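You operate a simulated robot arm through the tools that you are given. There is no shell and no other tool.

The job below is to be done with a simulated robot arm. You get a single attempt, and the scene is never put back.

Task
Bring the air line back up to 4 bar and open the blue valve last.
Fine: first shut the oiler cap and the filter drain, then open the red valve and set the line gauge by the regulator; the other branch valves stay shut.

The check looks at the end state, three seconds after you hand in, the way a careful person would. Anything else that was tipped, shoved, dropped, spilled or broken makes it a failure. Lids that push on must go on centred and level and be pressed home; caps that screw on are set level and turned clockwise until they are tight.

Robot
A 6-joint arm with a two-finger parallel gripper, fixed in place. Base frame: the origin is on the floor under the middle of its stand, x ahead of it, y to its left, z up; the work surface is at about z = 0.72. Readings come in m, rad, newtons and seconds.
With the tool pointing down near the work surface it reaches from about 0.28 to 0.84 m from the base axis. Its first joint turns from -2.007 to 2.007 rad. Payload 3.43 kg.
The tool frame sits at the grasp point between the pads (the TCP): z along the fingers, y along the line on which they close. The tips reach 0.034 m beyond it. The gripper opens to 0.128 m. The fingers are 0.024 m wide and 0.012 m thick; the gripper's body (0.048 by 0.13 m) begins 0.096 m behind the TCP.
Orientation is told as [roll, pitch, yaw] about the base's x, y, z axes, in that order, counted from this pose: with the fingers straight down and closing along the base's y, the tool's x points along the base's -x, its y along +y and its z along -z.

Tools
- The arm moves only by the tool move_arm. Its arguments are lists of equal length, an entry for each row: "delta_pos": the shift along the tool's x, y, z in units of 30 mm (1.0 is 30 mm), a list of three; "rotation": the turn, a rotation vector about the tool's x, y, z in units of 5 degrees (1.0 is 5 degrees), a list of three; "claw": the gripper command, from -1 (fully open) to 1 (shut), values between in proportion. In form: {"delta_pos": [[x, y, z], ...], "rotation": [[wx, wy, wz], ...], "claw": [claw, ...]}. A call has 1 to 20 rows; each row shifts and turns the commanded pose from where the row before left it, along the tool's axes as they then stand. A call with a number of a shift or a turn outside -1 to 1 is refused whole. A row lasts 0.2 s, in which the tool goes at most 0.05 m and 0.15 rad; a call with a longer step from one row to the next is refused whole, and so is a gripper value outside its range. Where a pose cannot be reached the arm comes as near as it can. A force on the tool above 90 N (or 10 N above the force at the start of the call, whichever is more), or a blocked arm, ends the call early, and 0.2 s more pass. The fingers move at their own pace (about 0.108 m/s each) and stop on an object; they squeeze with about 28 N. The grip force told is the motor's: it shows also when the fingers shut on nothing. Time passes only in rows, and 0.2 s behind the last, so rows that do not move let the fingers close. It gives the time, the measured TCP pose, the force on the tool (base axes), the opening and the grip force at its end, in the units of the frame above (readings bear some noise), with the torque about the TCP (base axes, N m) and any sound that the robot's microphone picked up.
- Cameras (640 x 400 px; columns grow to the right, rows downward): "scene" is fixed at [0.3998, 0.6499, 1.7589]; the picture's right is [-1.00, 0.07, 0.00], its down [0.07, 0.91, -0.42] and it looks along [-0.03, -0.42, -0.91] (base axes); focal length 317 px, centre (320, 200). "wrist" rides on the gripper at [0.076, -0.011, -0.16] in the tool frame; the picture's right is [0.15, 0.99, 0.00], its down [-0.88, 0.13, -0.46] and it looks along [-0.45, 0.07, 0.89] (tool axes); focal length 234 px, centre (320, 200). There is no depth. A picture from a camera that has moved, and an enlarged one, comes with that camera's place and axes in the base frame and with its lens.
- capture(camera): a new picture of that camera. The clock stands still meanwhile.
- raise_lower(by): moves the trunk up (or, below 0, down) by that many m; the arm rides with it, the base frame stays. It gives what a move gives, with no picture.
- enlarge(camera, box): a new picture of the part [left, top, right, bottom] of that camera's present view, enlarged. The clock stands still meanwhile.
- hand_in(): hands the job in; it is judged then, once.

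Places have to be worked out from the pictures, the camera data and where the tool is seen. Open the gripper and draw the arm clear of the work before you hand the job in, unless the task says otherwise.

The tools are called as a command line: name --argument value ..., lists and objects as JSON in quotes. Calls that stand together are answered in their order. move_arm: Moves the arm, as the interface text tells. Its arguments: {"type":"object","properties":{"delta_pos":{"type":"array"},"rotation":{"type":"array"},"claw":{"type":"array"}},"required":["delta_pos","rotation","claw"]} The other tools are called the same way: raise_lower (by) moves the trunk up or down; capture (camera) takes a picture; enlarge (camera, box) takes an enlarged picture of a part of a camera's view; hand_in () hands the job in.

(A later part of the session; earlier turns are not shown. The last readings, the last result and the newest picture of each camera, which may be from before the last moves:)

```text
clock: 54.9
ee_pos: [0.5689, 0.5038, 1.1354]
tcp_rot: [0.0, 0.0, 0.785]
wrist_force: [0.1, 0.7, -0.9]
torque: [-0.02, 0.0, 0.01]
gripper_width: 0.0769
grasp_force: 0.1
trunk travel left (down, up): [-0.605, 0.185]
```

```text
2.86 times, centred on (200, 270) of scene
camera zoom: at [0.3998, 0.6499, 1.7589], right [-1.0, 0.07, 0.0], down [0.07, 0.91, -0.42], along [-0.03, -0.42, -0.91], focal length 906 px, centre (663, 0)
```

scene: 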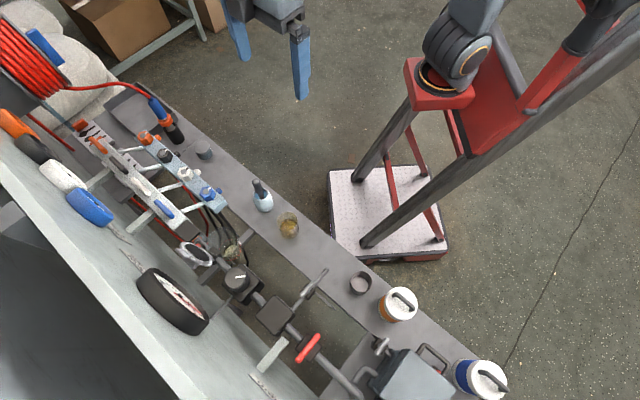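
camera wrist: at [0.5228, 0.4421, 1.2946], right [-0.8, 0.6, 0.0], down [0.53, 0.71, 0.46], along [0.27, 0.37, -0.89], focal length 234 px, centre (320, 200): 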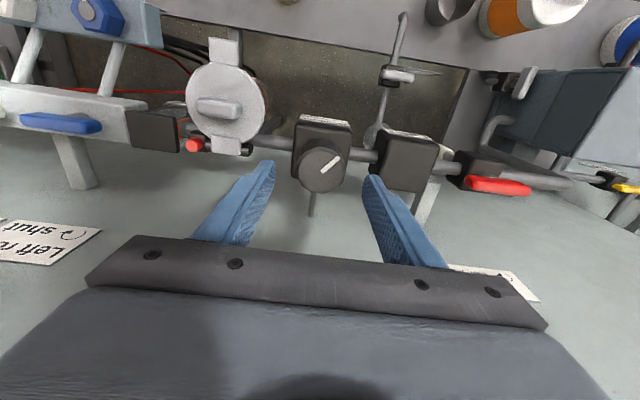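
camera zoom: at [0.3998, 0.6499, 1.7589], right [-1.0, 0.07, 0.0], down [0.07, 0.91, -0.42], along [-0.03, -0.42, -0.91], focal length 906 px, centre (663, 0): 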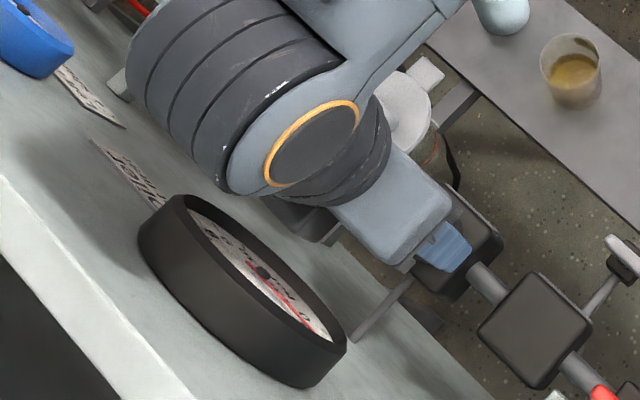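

Aligned over the knob (0.7585, 0.046). Rotate yaw +35°, then descend so the tips overlap the knob's upper 3 cm, and close.

move_arm --delta_pos '[[0, 0, 0], [0, 0, 0], [0, 0, 0], [0, 0, 0], [0, 0, 0], [0, 0, 0], [0, 0, 0], [0, 0, 0.6], [0, 0, 0.6], [0, 0, 0.5], [0, 0, 0], [0, 0, 0], [0, 0, 0]]' --rotation '[[0, 0, -1], [0, 0, -1], [0, 0, -1], [0, 0, -1], [0, 0, -1], [0, 0, -1], [0, 0, -1], [0, 0, 0], [0, 0, 0], [0, 0, 0], [0, 0, 0], [0, 0, 0], [0, 0, 0]]' --claw '[-0.2, -0.2, -0.2, -0.2, -0.2, -0.2, -0.2, -0.2, -0.2, -0.2, 1, 1, 1]'

capture --camera "wrist"

enlarge --camera "scene" --box '[120, 230, 260, 350]'

```text
clock: 57.7
ee_pos: [0.57, 0.5047, 1.0839]
tcp_rot: [0.002, 0.003, 1.398]
wrist_force: [-10.8, -1.0, -5.4]
torque: [-0.05, -0.58, -0.01]
gripper_width: 0.0477
grasp_force: 45.1
trunk travel left (down, up): [-0.605, 0.185]
```

```text
taken
camera wrist: at [0.567, 0.4281, 1.2446], right [-1.0, 0.03, 0.0], down [0.02, 0.89, 0.45], along [0.01, 0.45, -0.89], focal length 234 px, centre (320, 200)
```

wrist: 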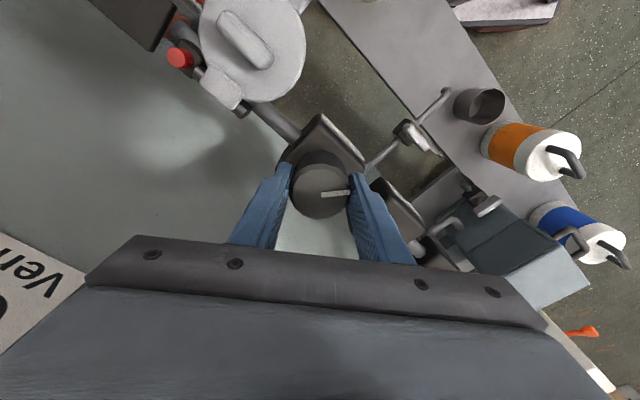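

```text
3.33 times, centred on (190, 290) of scene
camera zoom: at [0.3998, 0.6499, 1.7589], right [-1.0, 0.07, 0.0], down [0.07, 0.91, -0.42], along [-0.03, -0.42, -0.91], focal length 1057 px, centre (753, -100)
```

zoom: 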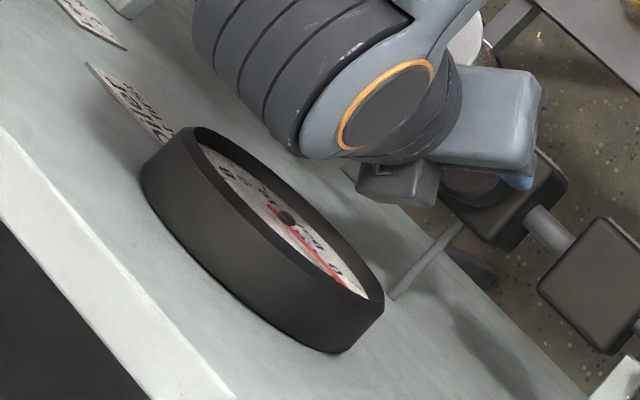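

Knob gripped (47.7 mm). Turn clockwise 30° and check the gauge through the scene camera.

move_arm --delta_pos '[[0, 0, 0], [0, 0, 0], [0, 0, 0], [0, 0, 0], [0, 0, 0], [0, 0, 0], [0, 0, 0]]' --rotation '[[0, 0, 1], [0, 0, 1], [0, 0, 1], [0, 0, 1], [0, 0, 1], [0, 0, 1], [0, 0, 0]]' --claw '[1, 1, 1, 1, 1, 1, 1]'

enlarge --camera "scene" --box '[120, 255, 220, 345]'

enlarge --camera "wrist" --box '[220, 100, 420, 260]'

```text
clock: 59.3
ee_pos: [0.5688, 0.5055, 1.0841]
tcp_rot: [0.0, 0.001, 0.871]
wrist_force: [-8.6, -1.9, -0.8]
torque: [0.4, 0.94, -0.02]
gripper_width: 0.0474
grasp_force: 44.9
trunk travel left (down, up): [-0.605, 0.185]
```

```text
4.44 times, centred on (170, 300) of scene
camera zoom: at [0.3998, 0.6499, 1.7589], right [-1.0, 0.07, 0.0], down [0.07, 0.91, -0.42], along [-0.03, -0.42, -0.91], focal length 1410 px, centre (987, -244)
```

zoom: 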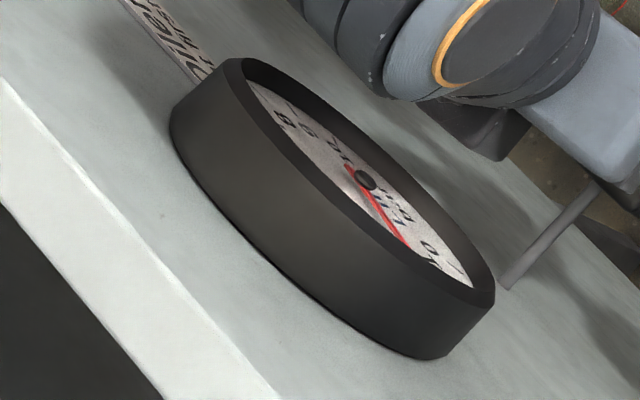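

```text
2.50 times, centred on (320, 180) of wrist
camera zoom: at [0.5283, 0.4393, 1.2445], right [-0.85, 0.52, 0.0], down [0.47, 0.76, 0.46], along [0.24, 0.39, -0.89], focal length 585 px, centre (320, 250)
```

zoom: 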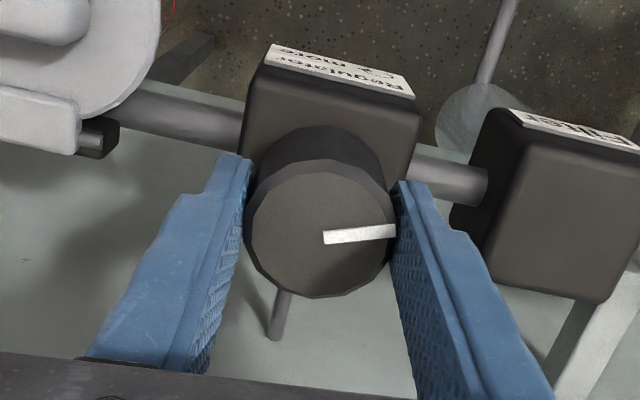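

By projecting the dial into the scene view, the needle was ≈2 bar after opening red and is now ≈2.7 bar. Continue another 30° clockwise.

move_arm --delta_pos '[[0, 0, 0], [0, 0, 0], [0, 0, 0], [0, 0, 0], [0, 0, 0], [0, 0, 0], [0, 0, 0]]' --rotation '[[0, 0, 1], [0, 0, 1], [0, 0, 1], [0, 0, 1], [0, 0, 1], [0, 0, 1], [0, 0, 0]]' --claw '[1, 1, 1, 1, 1, 1, 1]'

enlarge --camera "scene" --box '[120, 255, 220, 345]'

enlarge --camera "wrist" --box '[220, 100, 420, 260]'

```text
clock: 60.9
ee_pos: [0.5692, 0.5049, 1.085]
tcp_rot: [0.002, -0.002, 0.347]
wrist_force: [-7.5, -1.0, 1.5]
torque: [-0.86, 0.79, 0.04]
gripper_width: 0.0473
grasp_force: 44.6
trunk travel left (down, up): [-0.605, 0.185]
```

```text
4.44 times, centred on (170, 300) of scene
camera zoom: at [0.3998, 0.6499, 1.7589], right [-1.0, 0.07, 0.0], down [0.07, 0.91, -0.42], along [-0.03, -0.42, -0.91], focal length 1410 px, centre (987, -244)
```

zoom: 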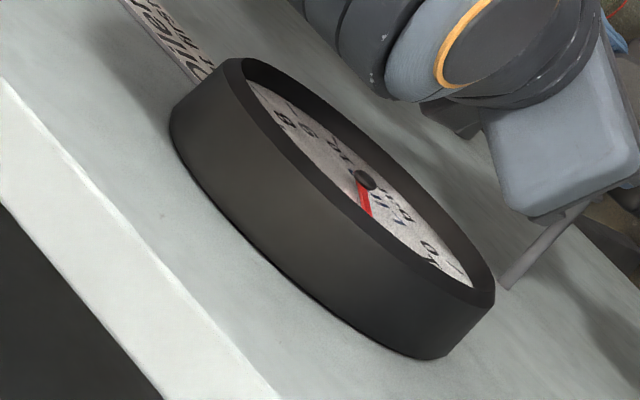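

```text
2.50 times, centred on (320, 180) of wrist
camera zoom: at [0.5007, 0.4684, 1.2444], right [-0.48, 0.88, 0.0], down [0.78, 0.42, 0.46], along [0.4, 0.22, -0.89], focal length 585 px, centre (320, 250)
```

zoom: 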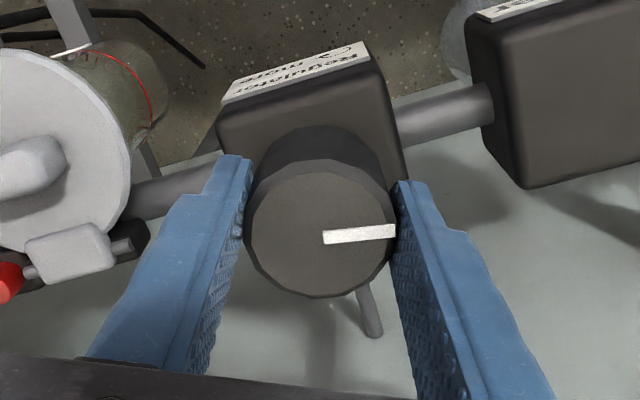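

Needle now ≈3.6–3.7 bar by projection. Turn 5° more, then release and back off to read the gauge face-on with the wrist camera.

move_arm --delta_pos '[[0, 0, 0], [0, 0, 0]]' --rotation '[[0, 0, 1], [0, 0, 0]]' --claw '[1, 1]'

enlarge --camera "scene" --box '[150, 275, 210, 315]'

```text
clock: 61.5
ee_pos: [0.5684, 0.5051, 1.0845]
tcp_rot: [0.001, -0.003, 0.262]
wrist_force: [-9.6, -1.7, 4.8]
torque: [-0.83, -0.11, -0.01]
gripper_width: 0.0473
grasp_force: 45.2
trunk travel left (down, up): [-0.605, 0.185]
```

```text
10.00 times, centred on (180, 295) of scene
camera zoom: at [0.3998, 0.6499, 1.7589], right [-1.0, 0.07, 0.0], down [0.07, 0.91, -0.42], along [-0.03, -0.42, -0.91], focal length 3172 px, centre (1720, -750)
```

zoom: 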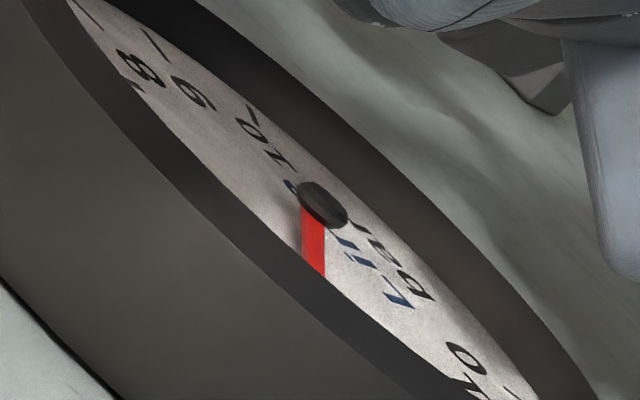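

Projection now suggests ≈3.8 bar. Release the knob, lift, and go to a face-on viewing pose.

move_arm --delta_pos '[[0, 0, 0], [0, 0, 0], [0, 0, -0.7], [0, 0, -1], [0, 0, -1], [0, 0, -1], [0, 0, -1], [0, 0, -1], [0, 0, 0], [0, 0, 0], [0, 0, 0], [0, 0, 0], [0, 0, 0], [0, 0, 0]]' --rotation '[[0, 0, 0], [0, 0, 0], [0, 0, 0], [0, 0, 0], [0, 0, 0], [0, 0, 0], [0, 0, 0], [0, 0, 0], [0, 0, -1], [0, 0, -1], [0, 0, -1], [0, 0, -1], [0, 0, -1], [0, 0, -1]]' --claw '[-0.2, -0.2, -0.2, -0.2, -0.2, -0.2, -0.2, -0.2, 0.2, 0.5, 1, 1, 1, 1]'

enlarge --camera "scene" --box '[150, 275, 210, 315]'

```text
clock: 64.5
ee_pos: [0.57, 0.5039, 1.2553]
tcp_rot: [0.0, -0.002, 0.785]
wrist_force: [0.3, -0.3, -0.3]
torque: [-0.01, -0.02, 0.01]
gripper_width: 0.0001
grasp_force: 28.1
trunk travel left (down, up): [-0.605, 0.185]
```

```text
10.00 times, centred on (180, 295) of scene
camera zoom: at [0.3998, 0.6499, 1.7589], right [-1.0, 0.07, 0.0], down [0.07, 0.91, -0.42], along [-0.03, -0.42, -0.91], focal length 3172 px, centre (1720, -750)
```

zoom: 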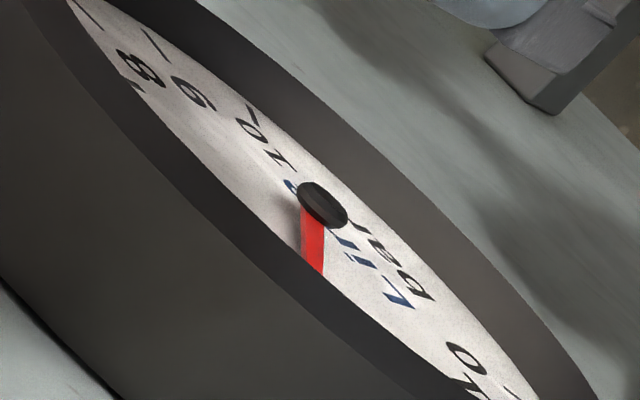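

Needle near 3.8 in this oblique view. Move to the face-on viewing pose.

move_arm --delta_pos '[[0.6, -0.85, -0.5], [0.6, -0.85, -0.5], [0.5, -0.8, -0.5], [0, 0, 0], [0, 0, 0], [0, 0, 0], [0, 0, 0], [0, 0, 0], [0, 0, 0]]' --rotation '[[0, 0, 0], [0, 0, 0], [0, 0, 0], [0, -1, 0], [0, -1, 0], [0, -1, 0], [0, -1, 0], [0, -1, 0], [0, -1, 0]]' --claw '[1, 1, 1, 1, 1, 1, 1, 1, 1]'

capture --camera "wrist"

```text
clock: 66.5
ee_pos: [0.5872, 0.4152, 1.3006]
tcp_rot: [0.0, -0.524, 0.786]
wrist_force: [0.0, 0.2, -0.1]
torque: [-0.02, 0.04, 0.0]
gripper_width: 0.0
grasp_force: 27.9
trunk travel left (down, up): [-0.605, 0.185]
```

```text
taken
camera wrist: at [0.4913, 0.3041, 1.4004], right [-0.79, 0.61, -0.07], down [0.29, 0.47, 0.84], along [0.54, 0.64, -0.55], focal length 234 px, centre (320, 200)
```

wrist: 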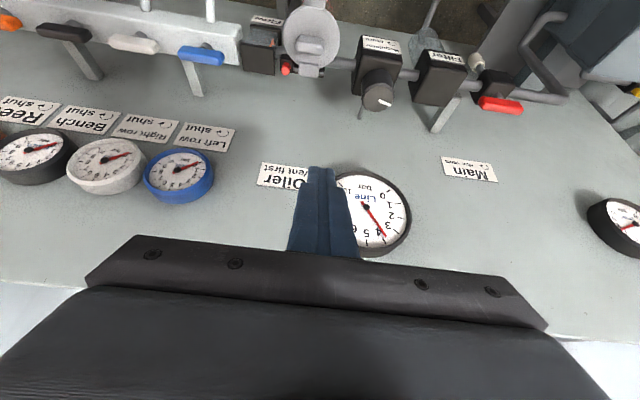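

Gauge is visible; zoom in to read it.

enlarge --camera "wrist" --box '[335, 165, 415, 260]'

enlarge --camera "wrist" --box '[240, 0, 400, 100]'

```text
4.21 times, centred on (375, 212) of wrist
camera zoom: at [0.4913, 0.3041, 1.4004], right [-0.79, 0.61, -0.07], down [0.29, 0.47, 0.84], along [0.54, 0.64, -0.55], focal length 986 px, centre (88, 147)
```

zoom: 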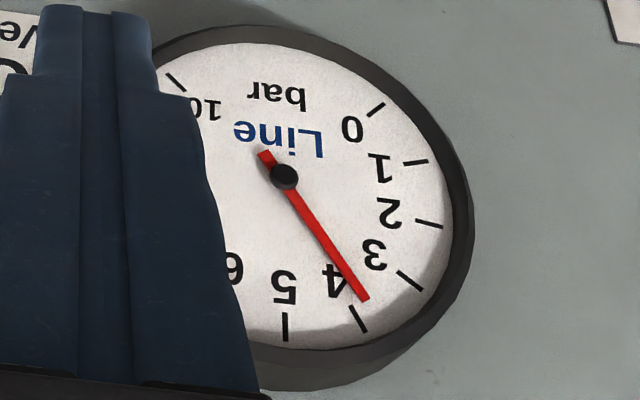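

```text
4.00 times, centred on (320, 50) of wrist
camera zoom: at [0.4913, 0.3041, 1.4004], right [-0.79, 0.61, -0.07], down [0.29, 0.47, 0.84], along [0.54, 0.64, -0.55], focal length 937 px, centre (320, 800)
```

zoom: 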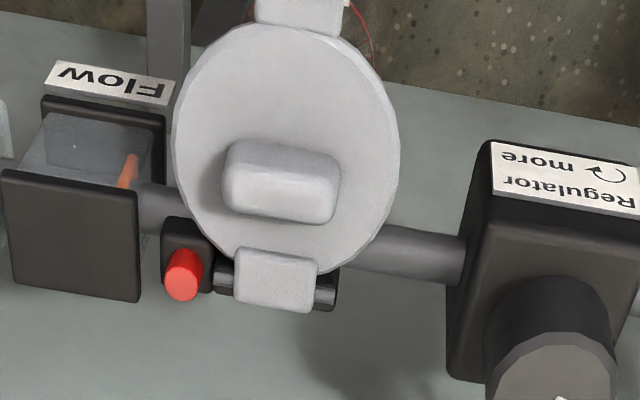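

Careful reading: the needle lies between 3 and 4 at about 3.73 bar. I need roughly +0.27 bar ≈ 9° more clockwise (≈0.03 bar/deg). Return above the knob.

move_arm --delta_pos '[[0, 0, 0], [0, 0, 0], [0, 0, 0], [0, 0, 0], [0, 0, 0], [0, 0, 0], [-0.6, 0.85, 0.5], [-0.6, 0.85, 0.5], [-0.5, 0.8, 0.5], [0, 0, 1], [0, 0, 1], [0, 0, 1], [0, 0, 0.9]]' --rotation '[[0, 1, 0], [0, 1, 0], [0, 1, 0], [0, 1, 0], [0, 1, 0], [0, 1, 0], [0, 0, 0], [0, 0, 0], [0, 0, 0], [0, 0, -1], [0, 0, 0], [0, 0, 0], [0, 0, 0]]' --claw '[-0.2, -0.2, -0.2, -0.2, -0.2, -0.2, -0.2, -0.2, -0.2, -0.2, -0.2, -0.2, -0.2]'

enlarge --camera "wrist" --box '[220, 100, 420, 260]'

```text
clock: 69.3
ee_pos: [0.5695, 0.5047, 1.1353]
tcp_rot: [-0.001, 0.0, 0.873]
wrist_force: [0.2, -0.6, -0.2]
torque: [0.01, -0.03, 0.0]
gripper_width: 0.0766
grasp_force: 0.0
trunk travel left (down, up): [-0.605, 0.185]
```

```text
2.50 times, centred on (320, 180) of wrist
camera zoom: at [0.5287, 0.4391, 1.2946], right [-0.85, 0.52, 0.0], down [0.47, 0.76, 0.46], along [0.24, 0.39, -0.89], focal length 585 px, centre (320, 250)
```

zoom: 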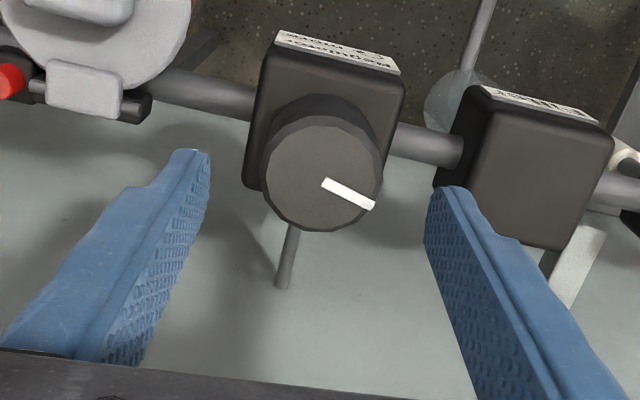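

Aligned again. Descend, grip and turn about 9° clockwise.

move_arm --delta_pos '[[0, 0, 0.6], [0, 0, 0.6], [0, 0, 0.5], [0, 0, 0], [0, 0, 0], [0, 0, 0], [0, 0, 0], [0, 0, 0], [0, 0, 0]]' --rotation '[[0, 0, 0], [0, 0, 0], [0, 0, 0], [0, 0, 0], [0, 0, 0], [0, 0, 0], [0, 0, 0.9], [0, 0, 0.9], [0, 0, 0]]' --claw '[-0.2, -0.2, -0.2, 1, 1, 1, 1, 1, 1]'

enlarge --camera "wrist" --box '[220, 100, 420, 260]'

enlarge --camera "scene" --box '[150, 275, 210, 315]'

```text
clock: 71.3
ee_pos: [0.5682, 0.5041, 1.0875]
tcp_rot: [-0.001, 0.003, 0.716]
wrist_force: [-10.9, 2.5, -4.6]
torque: [-0.19, -0.48, 0.02]
gripper_width: 0.0477
grasp_force: 44.6
trunk travel left (down, up): [-0.605, 0.185]
```

```text
2.50 times, centred on (320, 180) of wrist
camera zoom: at [0.5181, 0.4462, 1.2462], right [-0.76, 0.65, 0.0], down [0.58, 0.68, 0.45], along [0.3, 0.35, -0.89], focal length 585 px, centre (320, 250)
```

zoom: 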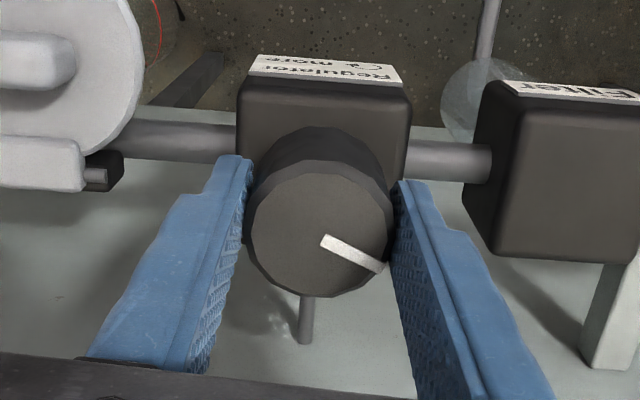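

```text
10.00 times, centred on (180, 295) of scene
camera zoom: at [0.3998, 0.6499, 1.7589], right [-1.0, 0.07, 0.0], down [0.07, 0.91, -0.42], along [-0.03, -0.42, -0.91], focal length 3172 px, centre (1720, -750)
```

zoom: 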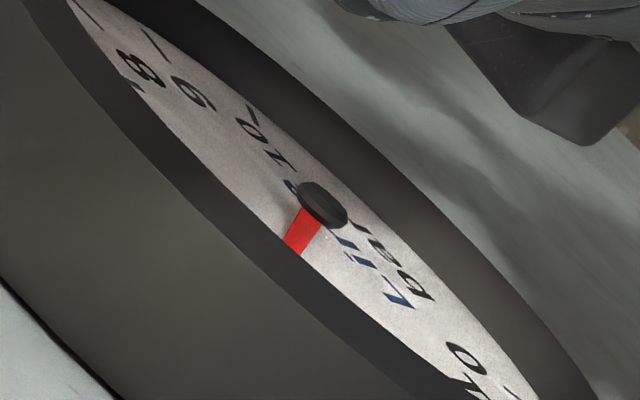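

The oblique view puts it at ≈4.0–4.05 bar. Release and verify face-on again.

move_arm --delta_pos '[[0, 0, 0], [0, 0, 0], [0, 0, -0.7], [0, 0, -1], [0, 0, -1], [0, 0, -1], [0, 0, -1], [0, 0, -1], [0.6, -1, -0.5], [0.6, -1, -0.5], [0.5, -1, -0.5]]' --rotation '[[0, 0, 0], [0, 0, 0], [0, 0, 0], [0, 0, 0], [0, 0, 0], [0, 0, 0], [0, 0, 0], [0, 0, 0], [0, 0, -0.8], [0, 0, 0], [0, 0, 0]]' --claw '[-0.2, -0.2, -0.2, -0.2, -0.2, -0.2, -0.2, 0.5, 1, 1, 1]'

move_arm --delta_pos '[[0, -0.5, 0], [0, 0, 0], [0, 0, 0], [0, 0, 0], [0, 0, 0], [0, 0, 0], [0, 0, 0]]' --rotation '[[0, -1, 0], [0, -1, 0], [0, -1, 0], [0, -1, 0], [0, -1, 0], [0, -1, 0], [0, -1, 0]]' --claw '[1, 1, 1, 1, 1, 1, 1]'

capture --camera "wrist"

enlarge --camera "wrist" --box '[345, 150, 445, 250]'

```text
clock: 73.7
ee_pos: [0.5959, 0.4053, 1.3035]
tcp_rot: [0.0, -0.001, 0.787]
wrist_force: [0.1, 1.0, -0.4]
torque: [-0.06, 0.02, 0.0]
gripper_width: 0.0
grasp_force: 27.6
trunk travel left (down, up): [-0.605, 0.185]
```

```text
clock: 75.3
ee_pos: [0.6057, 0.3944, 1.3023]
tcp_rot: [0.0, -0.613, 0.785]
wrist_force: [0.3, -0.5, -0.1]
torque: [0.01, 0.01, 0.01]
gripper_width: 0.0
grasp_force: 28.0
trunk travel left (down, up): [-0.605, 0.185]
```

```text
taken
camera wrist: at [0.5052, 0.2774, 1.3909], right [-0.78, 0.61, -0.08], down [0.23, 0.42, 0.88], along [0.58, 0.67, -0.47], focal length 234 px, centre (320, 200)
```

wrist: 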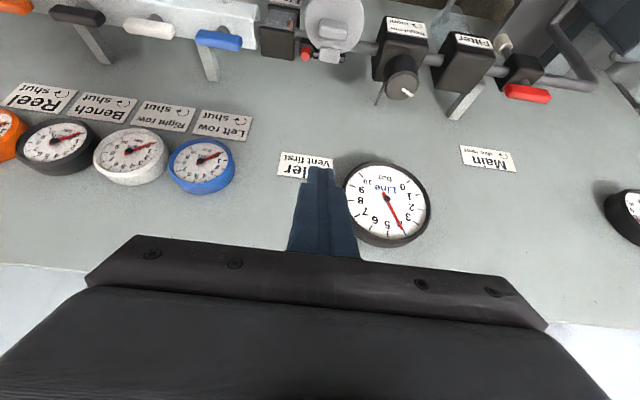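

```text
4.00 times, centred on (395, 200) of wrist
camera zoom: at [0.5052, 0.2774, 1.3909], right [-0.78, 0.61, -0.08], down [0.23, 0.42, 0.88], along [0.58, 0.67, -0.47], focal length 937 px, centre (20, 200)
```

zoom: 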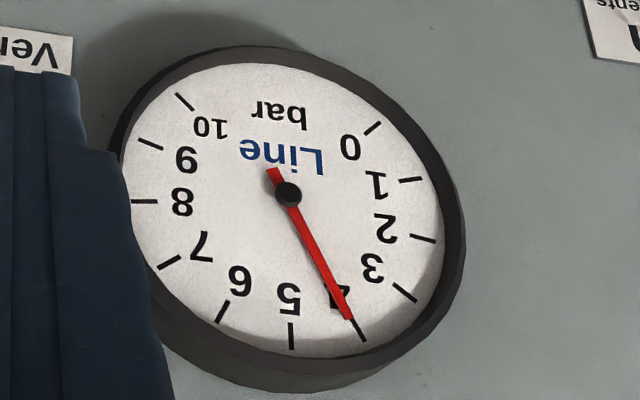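

The needle is right on 4 (≈4.0–4.05) and steady, so no leaks. Now examine the blue (Left row) valve closely before opening it.

enlarge --camera "wrist" --box '[100, 0, 270, 110]'

enlarge --camera "scene" --box '[110, 160, 210, 240]'

enlarge --camera "wrist" --box '[150, 90, 270, 210]'

```text
3.64 times, centred on (185, 55) of wrist
camera zoom: at [0.5052, 0.2774, 1.3909], right [-0.78, 0.61, -0.08], down [0.23, 0.42, 0.88], along [0.58, 0.67, -0.47], focal length 852 px, centre (811, 727)
```

zoom: 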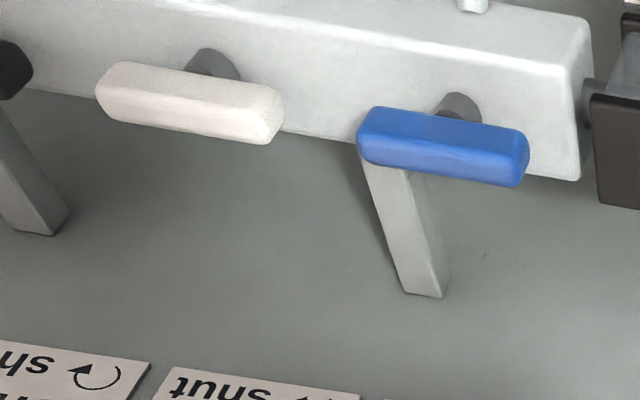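

```text
5.00 times, centred on (160, 200) of scene
camera zoom: at [0.3998, 0.6499, 1.7589], right [-1.0, 0.07, 0.0], down [0.07, 0.91, -0.42], along [-0.03, -0.42, -0.91], focal length 1586 px, centre (1120, 200)
```

zoom: 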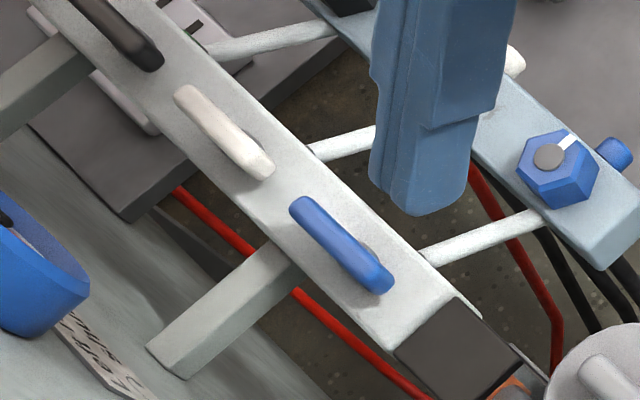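

```text
3.33 times, centred on (210, 150) of wrist
camera zoom: at [0.5052, 0.2774, 1.3909], right [-0.78, 0.61, -0.08], down [0.23, 0.42, 0.88], along [0.58, 0.67, -0.47], focal length 781 px, centre (687, 367)
```

zoom: 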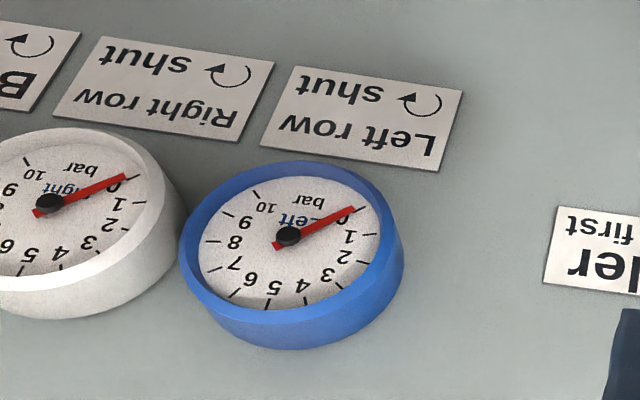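

Blue handle: centre ≈ (n 0.761, s 0.312, z 1.043), along the manifold (shut); anticlockwise opens it. The blue gauge leaves little room for a vertical grip, so I'll push its +s end toward the wall with closed, 30°-tilted tips, staying clear of the white handle. Approach first.

move_arm --delta_pos '[[0, 0, 0], [0.38, -0.9, 0.5], [0.38, -0.9, 0.5], [0.38, -0.9, 0.5], [0.38, -0.9, 0.5], [0.38, -0.9, 0.5], [0.38, -0.9, 0.5], [0.38, -0.92, 0.5]]' --rotation '[[0, 1, 0], [0, 0, 0], [0, 0, 0], [0, 0, 0], [0, 0, 0], [0, 0, 0], [0, 0, 0], [0, 0, 0]]' --claw '[1, 1, 1, 1, 1, 1, 1, 1]'

capture --camera "wrist"

enlarge --camera "scene" --box '[80, 140, 220, 250]'

```text
clock: 77.1
ee_pos: [0.7281, 0.2478, 1.1732]
tcp_rot: [0.001, -0.523, 0.785]
wrist_force: [-0.6, 0.6, 1.0]
torque: [-0.04, -0.01, -0.03]
gripper_width: 0.0
grasp_force: 27.6
trunk travel left (down, up): [-0.605, 0.185]
```

```text
taken
camera wrist: at [0.6325, 0.1365, 1.2731], right [-0.79, 0.61, -0.07], down [0.29, 0.47, 0.83], along [0.54, 0.64, -0.55], focal length 234 px, centre (320, 200)
```

wrist: 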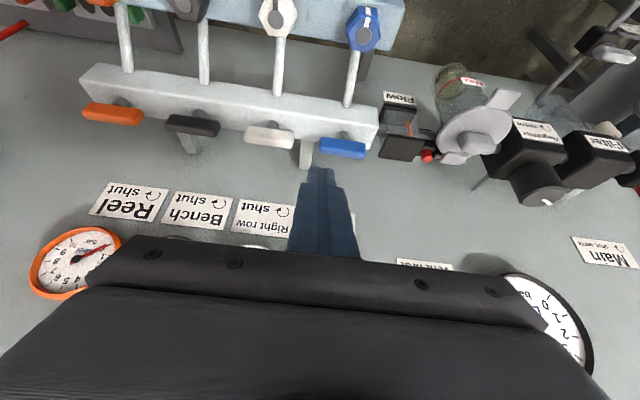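

```text
3.64 times, centred on (150, 195) of scene
camera zoom: at [0.3998, 0.6499, 1.7589], right [-1.0, 0.07, 0.0], down [0.07, 0.91, -0.42], along [-0.03, -0.42, -0.91], focal length 1153 px, centre (938, 218)
```

zoom: 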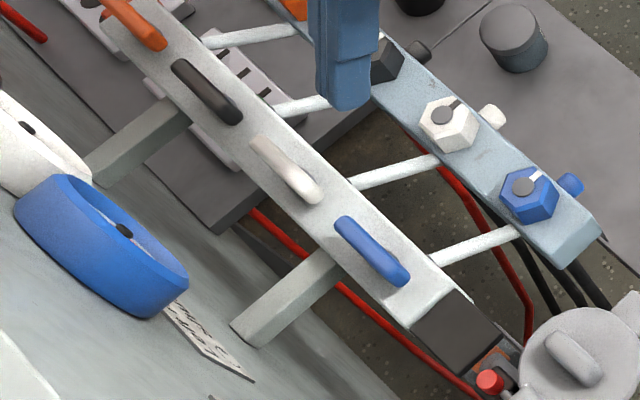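

Positions confirmed: blue handle s 0.2755–0.342, white starts at 0.374; tips at s 0.3396. Lower in front of (robot side of) the blue handle.

move_arm --delta_pos '[[0.365, 0.05, 0.8], [0.365, 0, 0.8], [0.365, 0, 0.8], [0.365, 0, 0.8]]' --rotation '[[0, 0, 0], [0, 0, 0], [0, 0, 0], [0, 0, 0]]' --claw '[1, 1, 1, 1]'

enlarge --camera "wrist" --box '[240, 80, 400, 220]'

enlarge --camera "scene" --box '[110, 160, 210, 240]'

```text
clock: 78.1
ee_pos: [0.7346, 0.2572, 1.0688]
tcp_rot: [0.001, -0.524, 0.785]
wrist_force: [-0.1, 1.0, 0.1]
torque: [-0.05, -0.02, 0.0]
gripper_width: 0.0
grasp_force: 28.4
trunk travel left (down, up): [-0.605, 0.185]
```

```text
2.86 times, centred on (320, 150) of wrist
camera zoom: at [0.6391, 0.1468, 1.1695], right [-0.79, 0.61, -0.07], down [0.29, 0.47, 0.84], along [0.54, 0.64, -0.55], focal length 669 px, centre (320, 343)
```

zoom: 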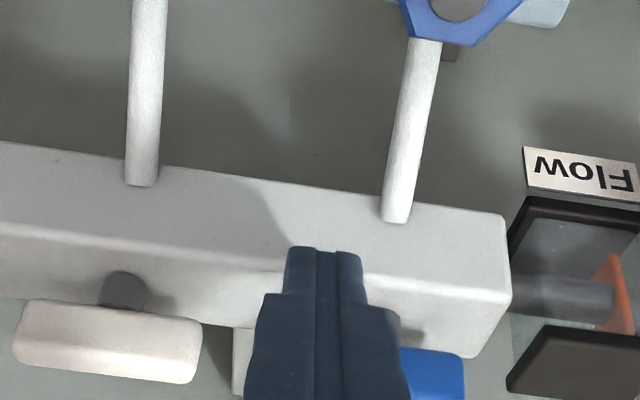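

```text
5.00 times, centred on (160, 200) of scene
camera zoom: at [0.3998, 0.6499, 1.7589], right [-1.0, 0.07, 0.0], down [0.07, 0.91, -0.42], along [-0.03, -0.42, -0.91], focal length 1586 px, centre (1120, 200)
```

zoom: 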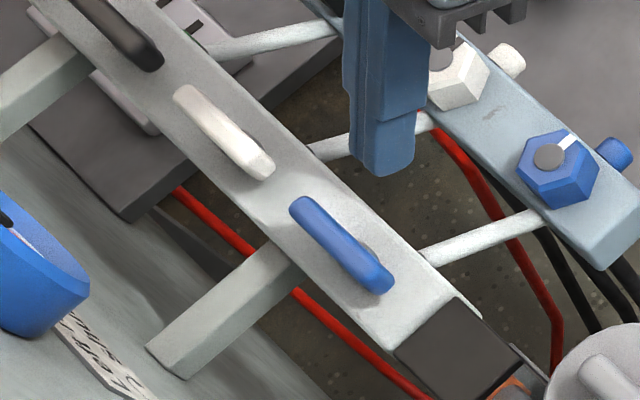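

Tips are in position on the robot side of the handle's +s end. Push along the arc to ~60° first.

move_arm --delta_pos '[[-0.36, 0, 0.207], [-0.36, 0, 0.207], [-0.13, -0.015, 0.074], [-0.13, -0.015, 0.074], [-0.12, 0.05, 0.069], [-0.12, 0.06, 0.069]]' --rotation '[[0, 0, 0], [0, 0, 0], [0, 0, 0], [0, 0, 0], [0, 0, 0], [0, 0, 0]]' --claw '[1, 1, 1, 1, 1, 1]'

enlarge --camera "scene" --box '[110, 160, 210, 240]'

enlarge --camera "wrist" --box '[240, 80, 400, 220]'

```text
clock: 79.5
ee_pos: [0.7623, 0.2884, 1.0677]
tcp_rot: [0.001, -0.523, 0.785]
wrist_force: [0.7, -1.2, 0.0]
torque: [0.0, -0.03, -0.03]
gripper_width: 0.0002
grasp_force: 27.9
trunk travel left (down, up): [-0.605, 0.185]
```

```text
5.00 times, centred on (160, 200) of scene
camera zoom: at [0.3998, 0.6499, 1.7589], right [-1.0, 0.07, 0.0], down [0.07, 0.91, -0.42], along [-0.03, -0.42, -0.91], focal length 1586 px, centre (1120, 200)
```

zoom: 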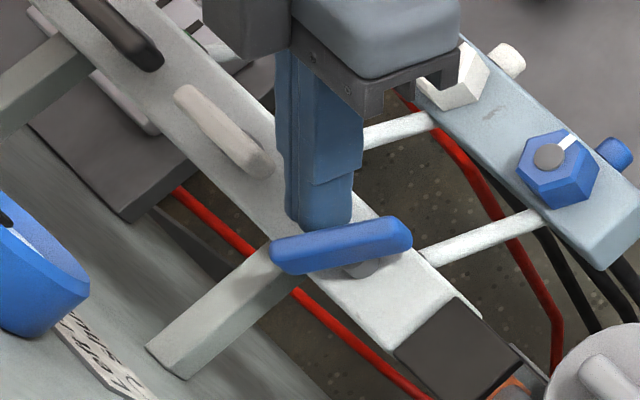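

```text
2.86 times, centred on (320, 150) of wrist
camera zoom: at [0.6676, 0.1773, 1.1671], right [-0.79, 0.61, -0.07], down [0.29, 0.47, 0.83], along [0.54, 0.64, -0.55], focal length 669 px, centre (320, 343)
```

zoom: 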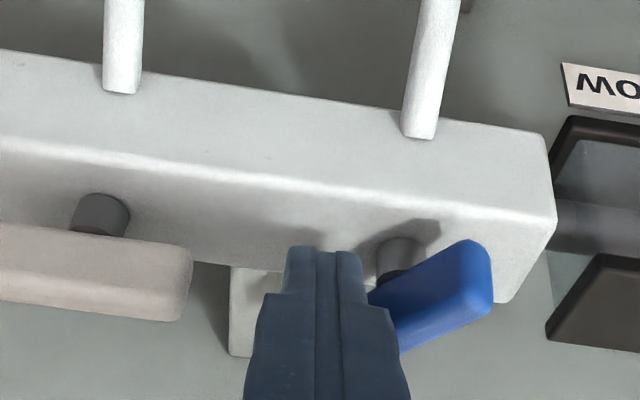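

About 60° open. Finish the arc to line up with the branch pipe, ending with a push toward −s.

move_arm --delta_pos '[[-0.1, 0.07, 0.058], [-0.1, 0.1, 0.058], [-0.04, 0.1, 0.023], [0, 0.08, 0], [0, 0.05, 0]]' --rotation '[[0, 0, 0], [0, 0, 0], [0, 0, 0], [0, 0, 0], [0, 0, 0]]' --claw '[1, 1, 1, 1, 1]'

enlarge --camera "scene" --box '[110, 160, 210, 240]'

enlarge --camera "wrist" --box '[240, 80, 400, 220]'

```text
clock: 80.7
ee_pos: [0.761, 0.3003, 1.0687]
tcp_rot: [-0.001, -0.526, 0.783]
wrist_force: [8.8, -8.2, 5.2]
torque: [0.09, 0.41, 0.3]
gripper_width: 0.0
grasp_force: 27.8
trunk travel left (down, up): [-0.605, 0.185]
```

```text
5.00 times, centred on (160, 200) of scene
camera zoom: at [0.3998, 0.6499, 1.7589], right [-1.0, 0.07, 0.0], down [0.07, 0.91, -0.42], along [-0.03, -0.42, -0.91], focal length 1586 px, centre (1120, 200)
```

zoom: 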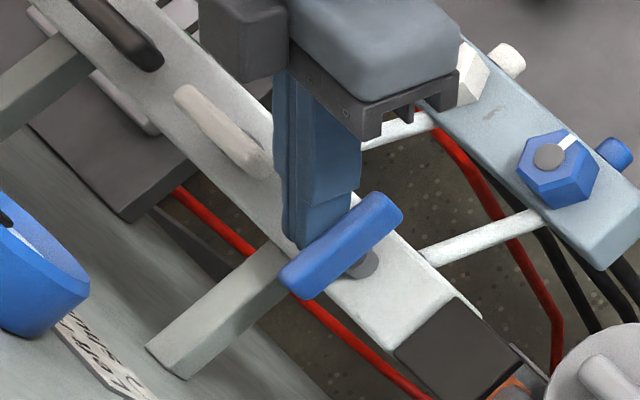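

```text
2.86 times, centred on (320, 150) of wrist
camera zoom: at [0.666, 0.1891, 1.1683], right [-0.79, 0.61, -0.07], down [0.29, 0.47, 0.84], along [0.55, 0.64, -0.54], focal length 669 px, centre (320, 343)
```

zoom: 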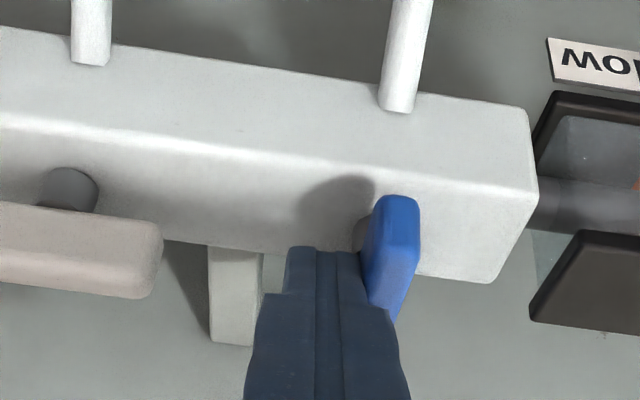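

The blue handle is essentially parallel to the bracket (along n), with a 12 N reaction. A slight extra nudge to confirm the stop.

move_arm --delta_pos '[[0, 0.05, 0], [0, 0.05, 0]]' --rotation '[[0, 0, 0], [0, 0, 0]]' --claw '[1, 1]'

enlarge --camera "scene" --box '[110, 160, 210, 240]'

```text
clock: 81.3
ee_pos: [0.7621, 0.2997, 1.0679]
tcp_rot: [-0.002, -0.528, 0.782]
wrist_force: [42.1, -29.8, -4.3]
torque: [-0.65, -0.75, -0.62]
gripper_width: 0.0002
grasp_force: 28.0
trunk travel left (down, up): [-0.605, 0.185]
```

```text
5.00 times, centred on (160, 200) of scene
camera zoom: at [0.3998, 0.6499, 1.7589], right [-1.0, 0.07, 0.0], down [0.07, 0.91, -0.42], along [-0.03, -0.42, -0.91], focal length 1586 px, centre (1120, 200)
```

zoom: 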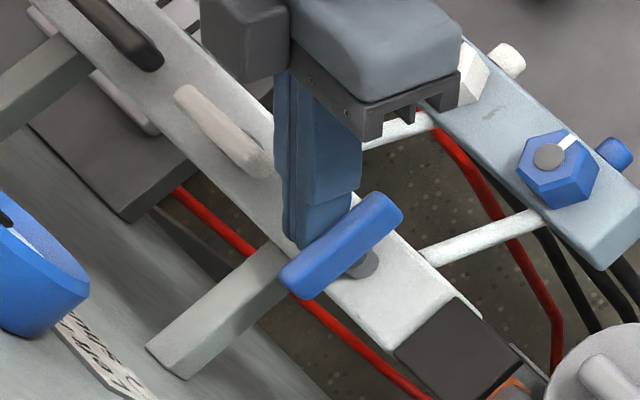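

Solid stop (≈50 N), handle doesn't move further: fully open. Release by moving a few mm +s, then back out toward the robot and up.

move_arm --delta_pos '[[0, -0.12, 0], [0, -0.1, 0], [0.43, 0, -0.25], [0.87, 0, -0.5], [0.87, 0, -0.5], [0, 0, -0.9], [0, 0, -0.9], [0, 0, -0.9]]' --rotation '[[0, 0, 0], [0, 0, 0], [0, 0, 0], [0, 0, 0], [0, 0, 0], [0, 0, 0], [0, 0, 0], [0, 0, 0]]' --claw '[1, 1, 1, 1, 1, 1, 1, 1]'

capture --camera "wrist"

enlarge --camera "scene" --box '[80, 140, 240, 250]'

enlarge --camera "scene" --box '[150, 275, 210, 315]'

```text
clock: 83.1
ee_pos: [0.6809, 0.2199, 1.1375]
tcp_rot: [-0.002, -0.525, 0.784]
wrist_force: [0.4, -0.4, -1.0]
torque: [0.01, 0.06, -0.02]
gripper_width: 0.0
grasp_force: 28.0
trunk travel left (down, up): [-0.605, 0.185]
```

```text
taken
camera wrist: at [0.5859, 0.109, 1.2379], right [-0.79, 0.61, -0.07], down [0.29, 0.47, 0.83], along [0.54, 0.64, -0.55], focal length 234 px, centre (320, 200)
```

wrist: 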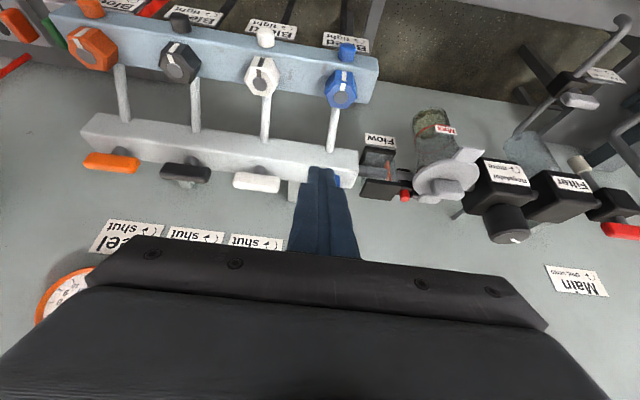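

```text
3.64 times, centred on (160, 195) of scene
camera zoom: at [0.3998, 0.6499, 1.7589], right [-1.0, 0.07, 0.0], down [0.07, 0.91, -0.42], along [-0.03, -0.42, -0.91], focal length 1153 px, centre (902, 218)
```

zoom: 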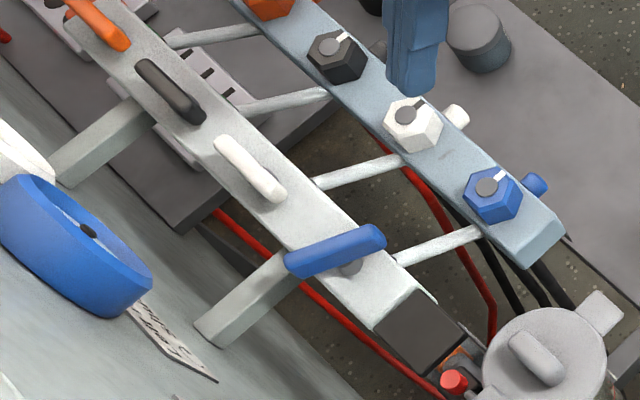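

```text
10.00 times, centred on (180, 295) of scene
camera zoom: at [0.3998, 0.6499, 1.7589], right [-1.0, 0.07, 0.0], down [0.07, 0.91, -0.42], along [-0.03, -0.42, -0.91], focal length 3172 px, centre (1720, -750)
```

zoom: 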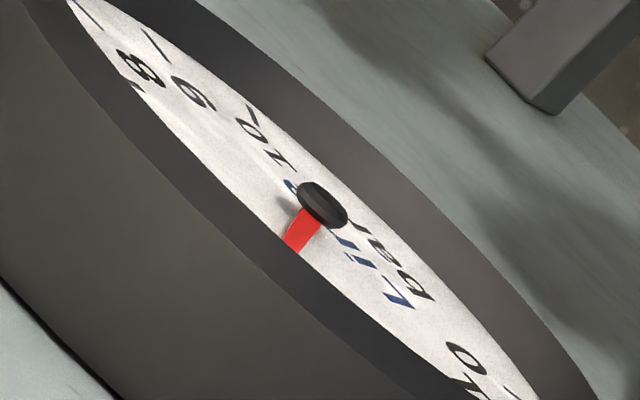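

Withdrawing dragged the handle back to roughly 68°. The line gauge is still at 4. I'll re-enter from above on its +s side, push to the stop, then step well clear sideways before lifting.

move_arm --delta_pos '[[-0.78, -0.17, 0.45], [-0.78, -0.17, 0.45], [-0.78, -0.17, 0.45], [-0.78, -0.17, 0.45], [0, 0, 0]]' --rotation '[[0, 0, 0], [0, 0, 0], [0, 0, 0], [0, 0, 0], [0, 0, 0]]' --claw '[1, 1, 1, 1, 1]'

capture --camera "wrist"

enlarge --camera "scene" --box '[80, 140, 240, 250]'

```text
clock: 84.3
ee_pos: [0.7702, 0.2816, 1.1377]
tcp_rot: [0.001, -0.524, 0.785]
wrist_force: [-0.2, 0.1, 0.4]
torque: [-0.01, -0.01, 0.0]
gripper_width: 0.0
grasp_force: 27.7
trunk travel left (down, up): [-0.605, 0.185]
```

```text
taken
camera wrist: at [0.6746, 0.1708, 1.2383], right [-0.79, 0.61, -0.07], down [0.29, 0.47, 0.83], along [0.54, 0.64, -0.55], focal length 234 px, centre (320, 200)
```

wrist: 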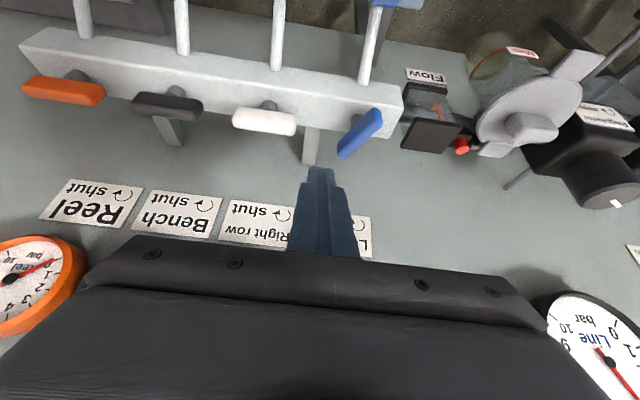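

```text
3.64 times, centred on (160, 195) of scene
camera zoom: at [0.3998, 0.6499, 1.7589], right [-1.0, 0.07, 0.0], down [0.07, 0.91, -0.42], along [-0.03, -0.42, -0.91], focal length 1153 px, centre (902, 218)
```

zoom: 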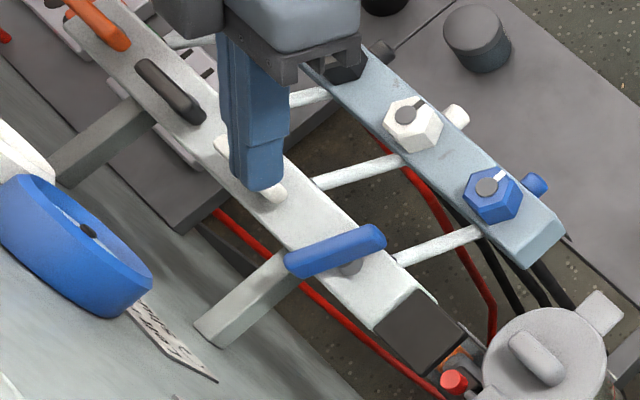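

Gap is clear on both sides (blue edge s≈0.328, white edge 0.3736, tips 0.3335–0.3575). Descend and push −s to the stop.

move_arm --delta_pos '[[0.386, 0, 0.669], [0.386, 0, 0.669], [0.386, 0, 0.669], [0, 0.2, 0], [0, 0.15, 0], [0, 0.12, 0], [0, 0.08, 0]]' --rotation '[[0, 0, 0], [0, 0, 0], [0, 0, 0], [0, 0, 0], [0, 0, 0], [0, 0, 0], [0, 0, 0]]' --claw '[1, 1, 1, 1, 1, 1, 1]'

enlarge --camera "scene" --box '[110, 160, 210, 240]'

```text
clock: 85.9
ee_pos: [0.76, 0.2915, 1.068]
tcp_rot: [0.0, -0.527, 0.784]
wrist_force: [3.4, -1.5, 0.1]
torque: [-0.05, -0.06, -0.12]
gripper_width: 0.0001
grasp_force: 27.6
trunk travel left (down, up): [-0.605, 0.185]
```

```text
5.00 times, centred on (160, 200) of scene
camera zoom: at [0.3998, 0.6499, 1.7589], right [-1.0, 0.07, 0.0], down [0.07, 0.91, -0.42], along [-0.03, -0.42, -0.91], focal length 1586 px, centre (1120, 200)
```

zoom: 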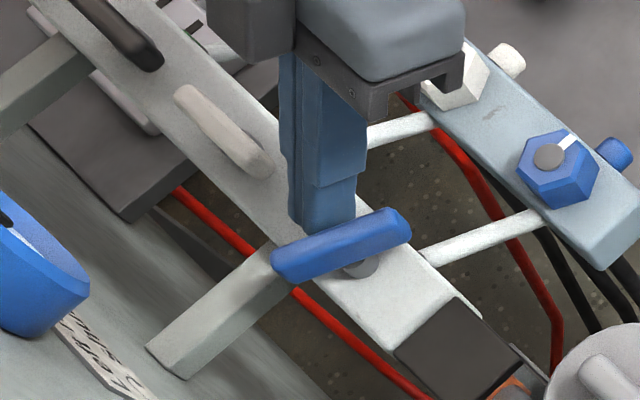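

Contact just starting. Continue −s in small steps.

move_arm --delta_pos '[[0, 0.07, 0], [0, 0.07, 0], [0, 0.06, 0], [0, 0.05, 0]]' --rotation '[[0, 0, 0], [0, 0, 0], [0, 0, 0], [0, 0, 0]]' --claw '[1, 1, 1, 1]'

enlarge --camera "scene" --box '[110, 160, 210, 240]'

```text
clock: 86.9
ee_pos: [0.7555, 0.2934, 1.0678]
tcp_rot: [0.002, -0.523, 0.786]
wrist_force: [9.9, -19.7, -4.9]
torque: [-0.52, -0.16, -0.25]
gripper_width: 0.0002
grasp_force: 28.5
trunk travel left (down, up): [-0.605, 0.185]
```

```text
5.00 times, centred on (160, 200) of scene
camera zoom: at [0.3998, 0.6499, 1.7589], right [-1.0, 0.07, 0.0], down [0.07, 0.91, -0.42], along [-0.03, -0.42, -0.91], focal length 1586 px, centre (1120, 200)
```

zoom: 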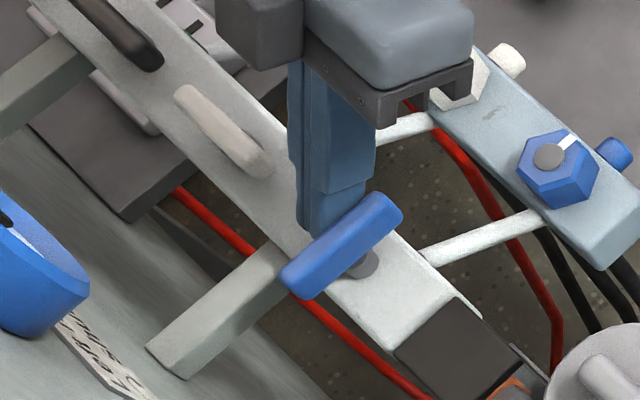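

Handle is back in line (22 N at the stop). Now slide away purely +s by ~12 mm and check before lifting.

move_arm --delta_pos '[[0, -0.15, 0], [0, -0.15, 0], [0, -0.12, 0]]' --rotation '[[0, 0, 0], [0, 0, 0], [0, 0, 0]]' --claw '[1, 1, 1]'

enlarge --camera "scene" --box '[110, 160, 210, 240]'

enlarge --camera "wrist" --box '[240, 80, 400, 220]'

```text
clock: 87.7
ee_pos: [0.7636, 0.2865, 1.0673]
tcp_rot: [0.001, -0.523, 0.785]
wrist_force: [0.0, -0.5, -0.2]
torque: [-0.03, -0.01, -0.02]
gripper_width: 0.0
grasp_force: 28.1
trunk travel left (down, up): [-0.605, 0.185]
```

```text
5.00 times, centred on (160, 200) of scene
camera zoom: at [0.3998, 0.6499, 1.7589], right [-1.0, 0.07, 0.0], down [0.07, 0.91, -0.42], along [-0.03, -0.42, -0.91], focal length 1586 px, centre (1120, 200)
```

zoom: 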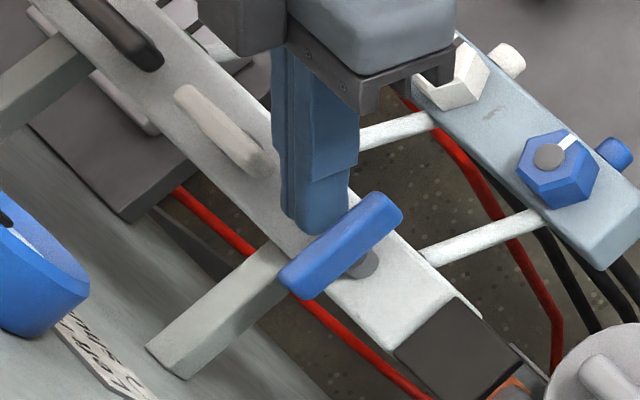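

```text
2.86 times, centred on (320, 150) of wrist
camera zoom: at [0.6688, 0.1764, 1.1688], right [-0.79, 0.61, -0.07], down [0.29, 0.47, 0.83], along [0.54, 0.64, -0.55], focal length 669 px, centre (320, 343)
```

zoom: 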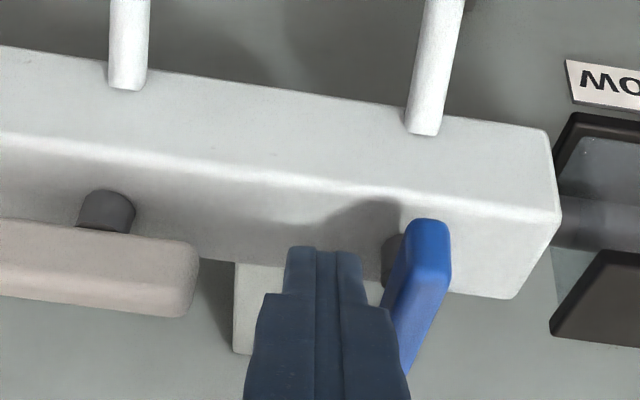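

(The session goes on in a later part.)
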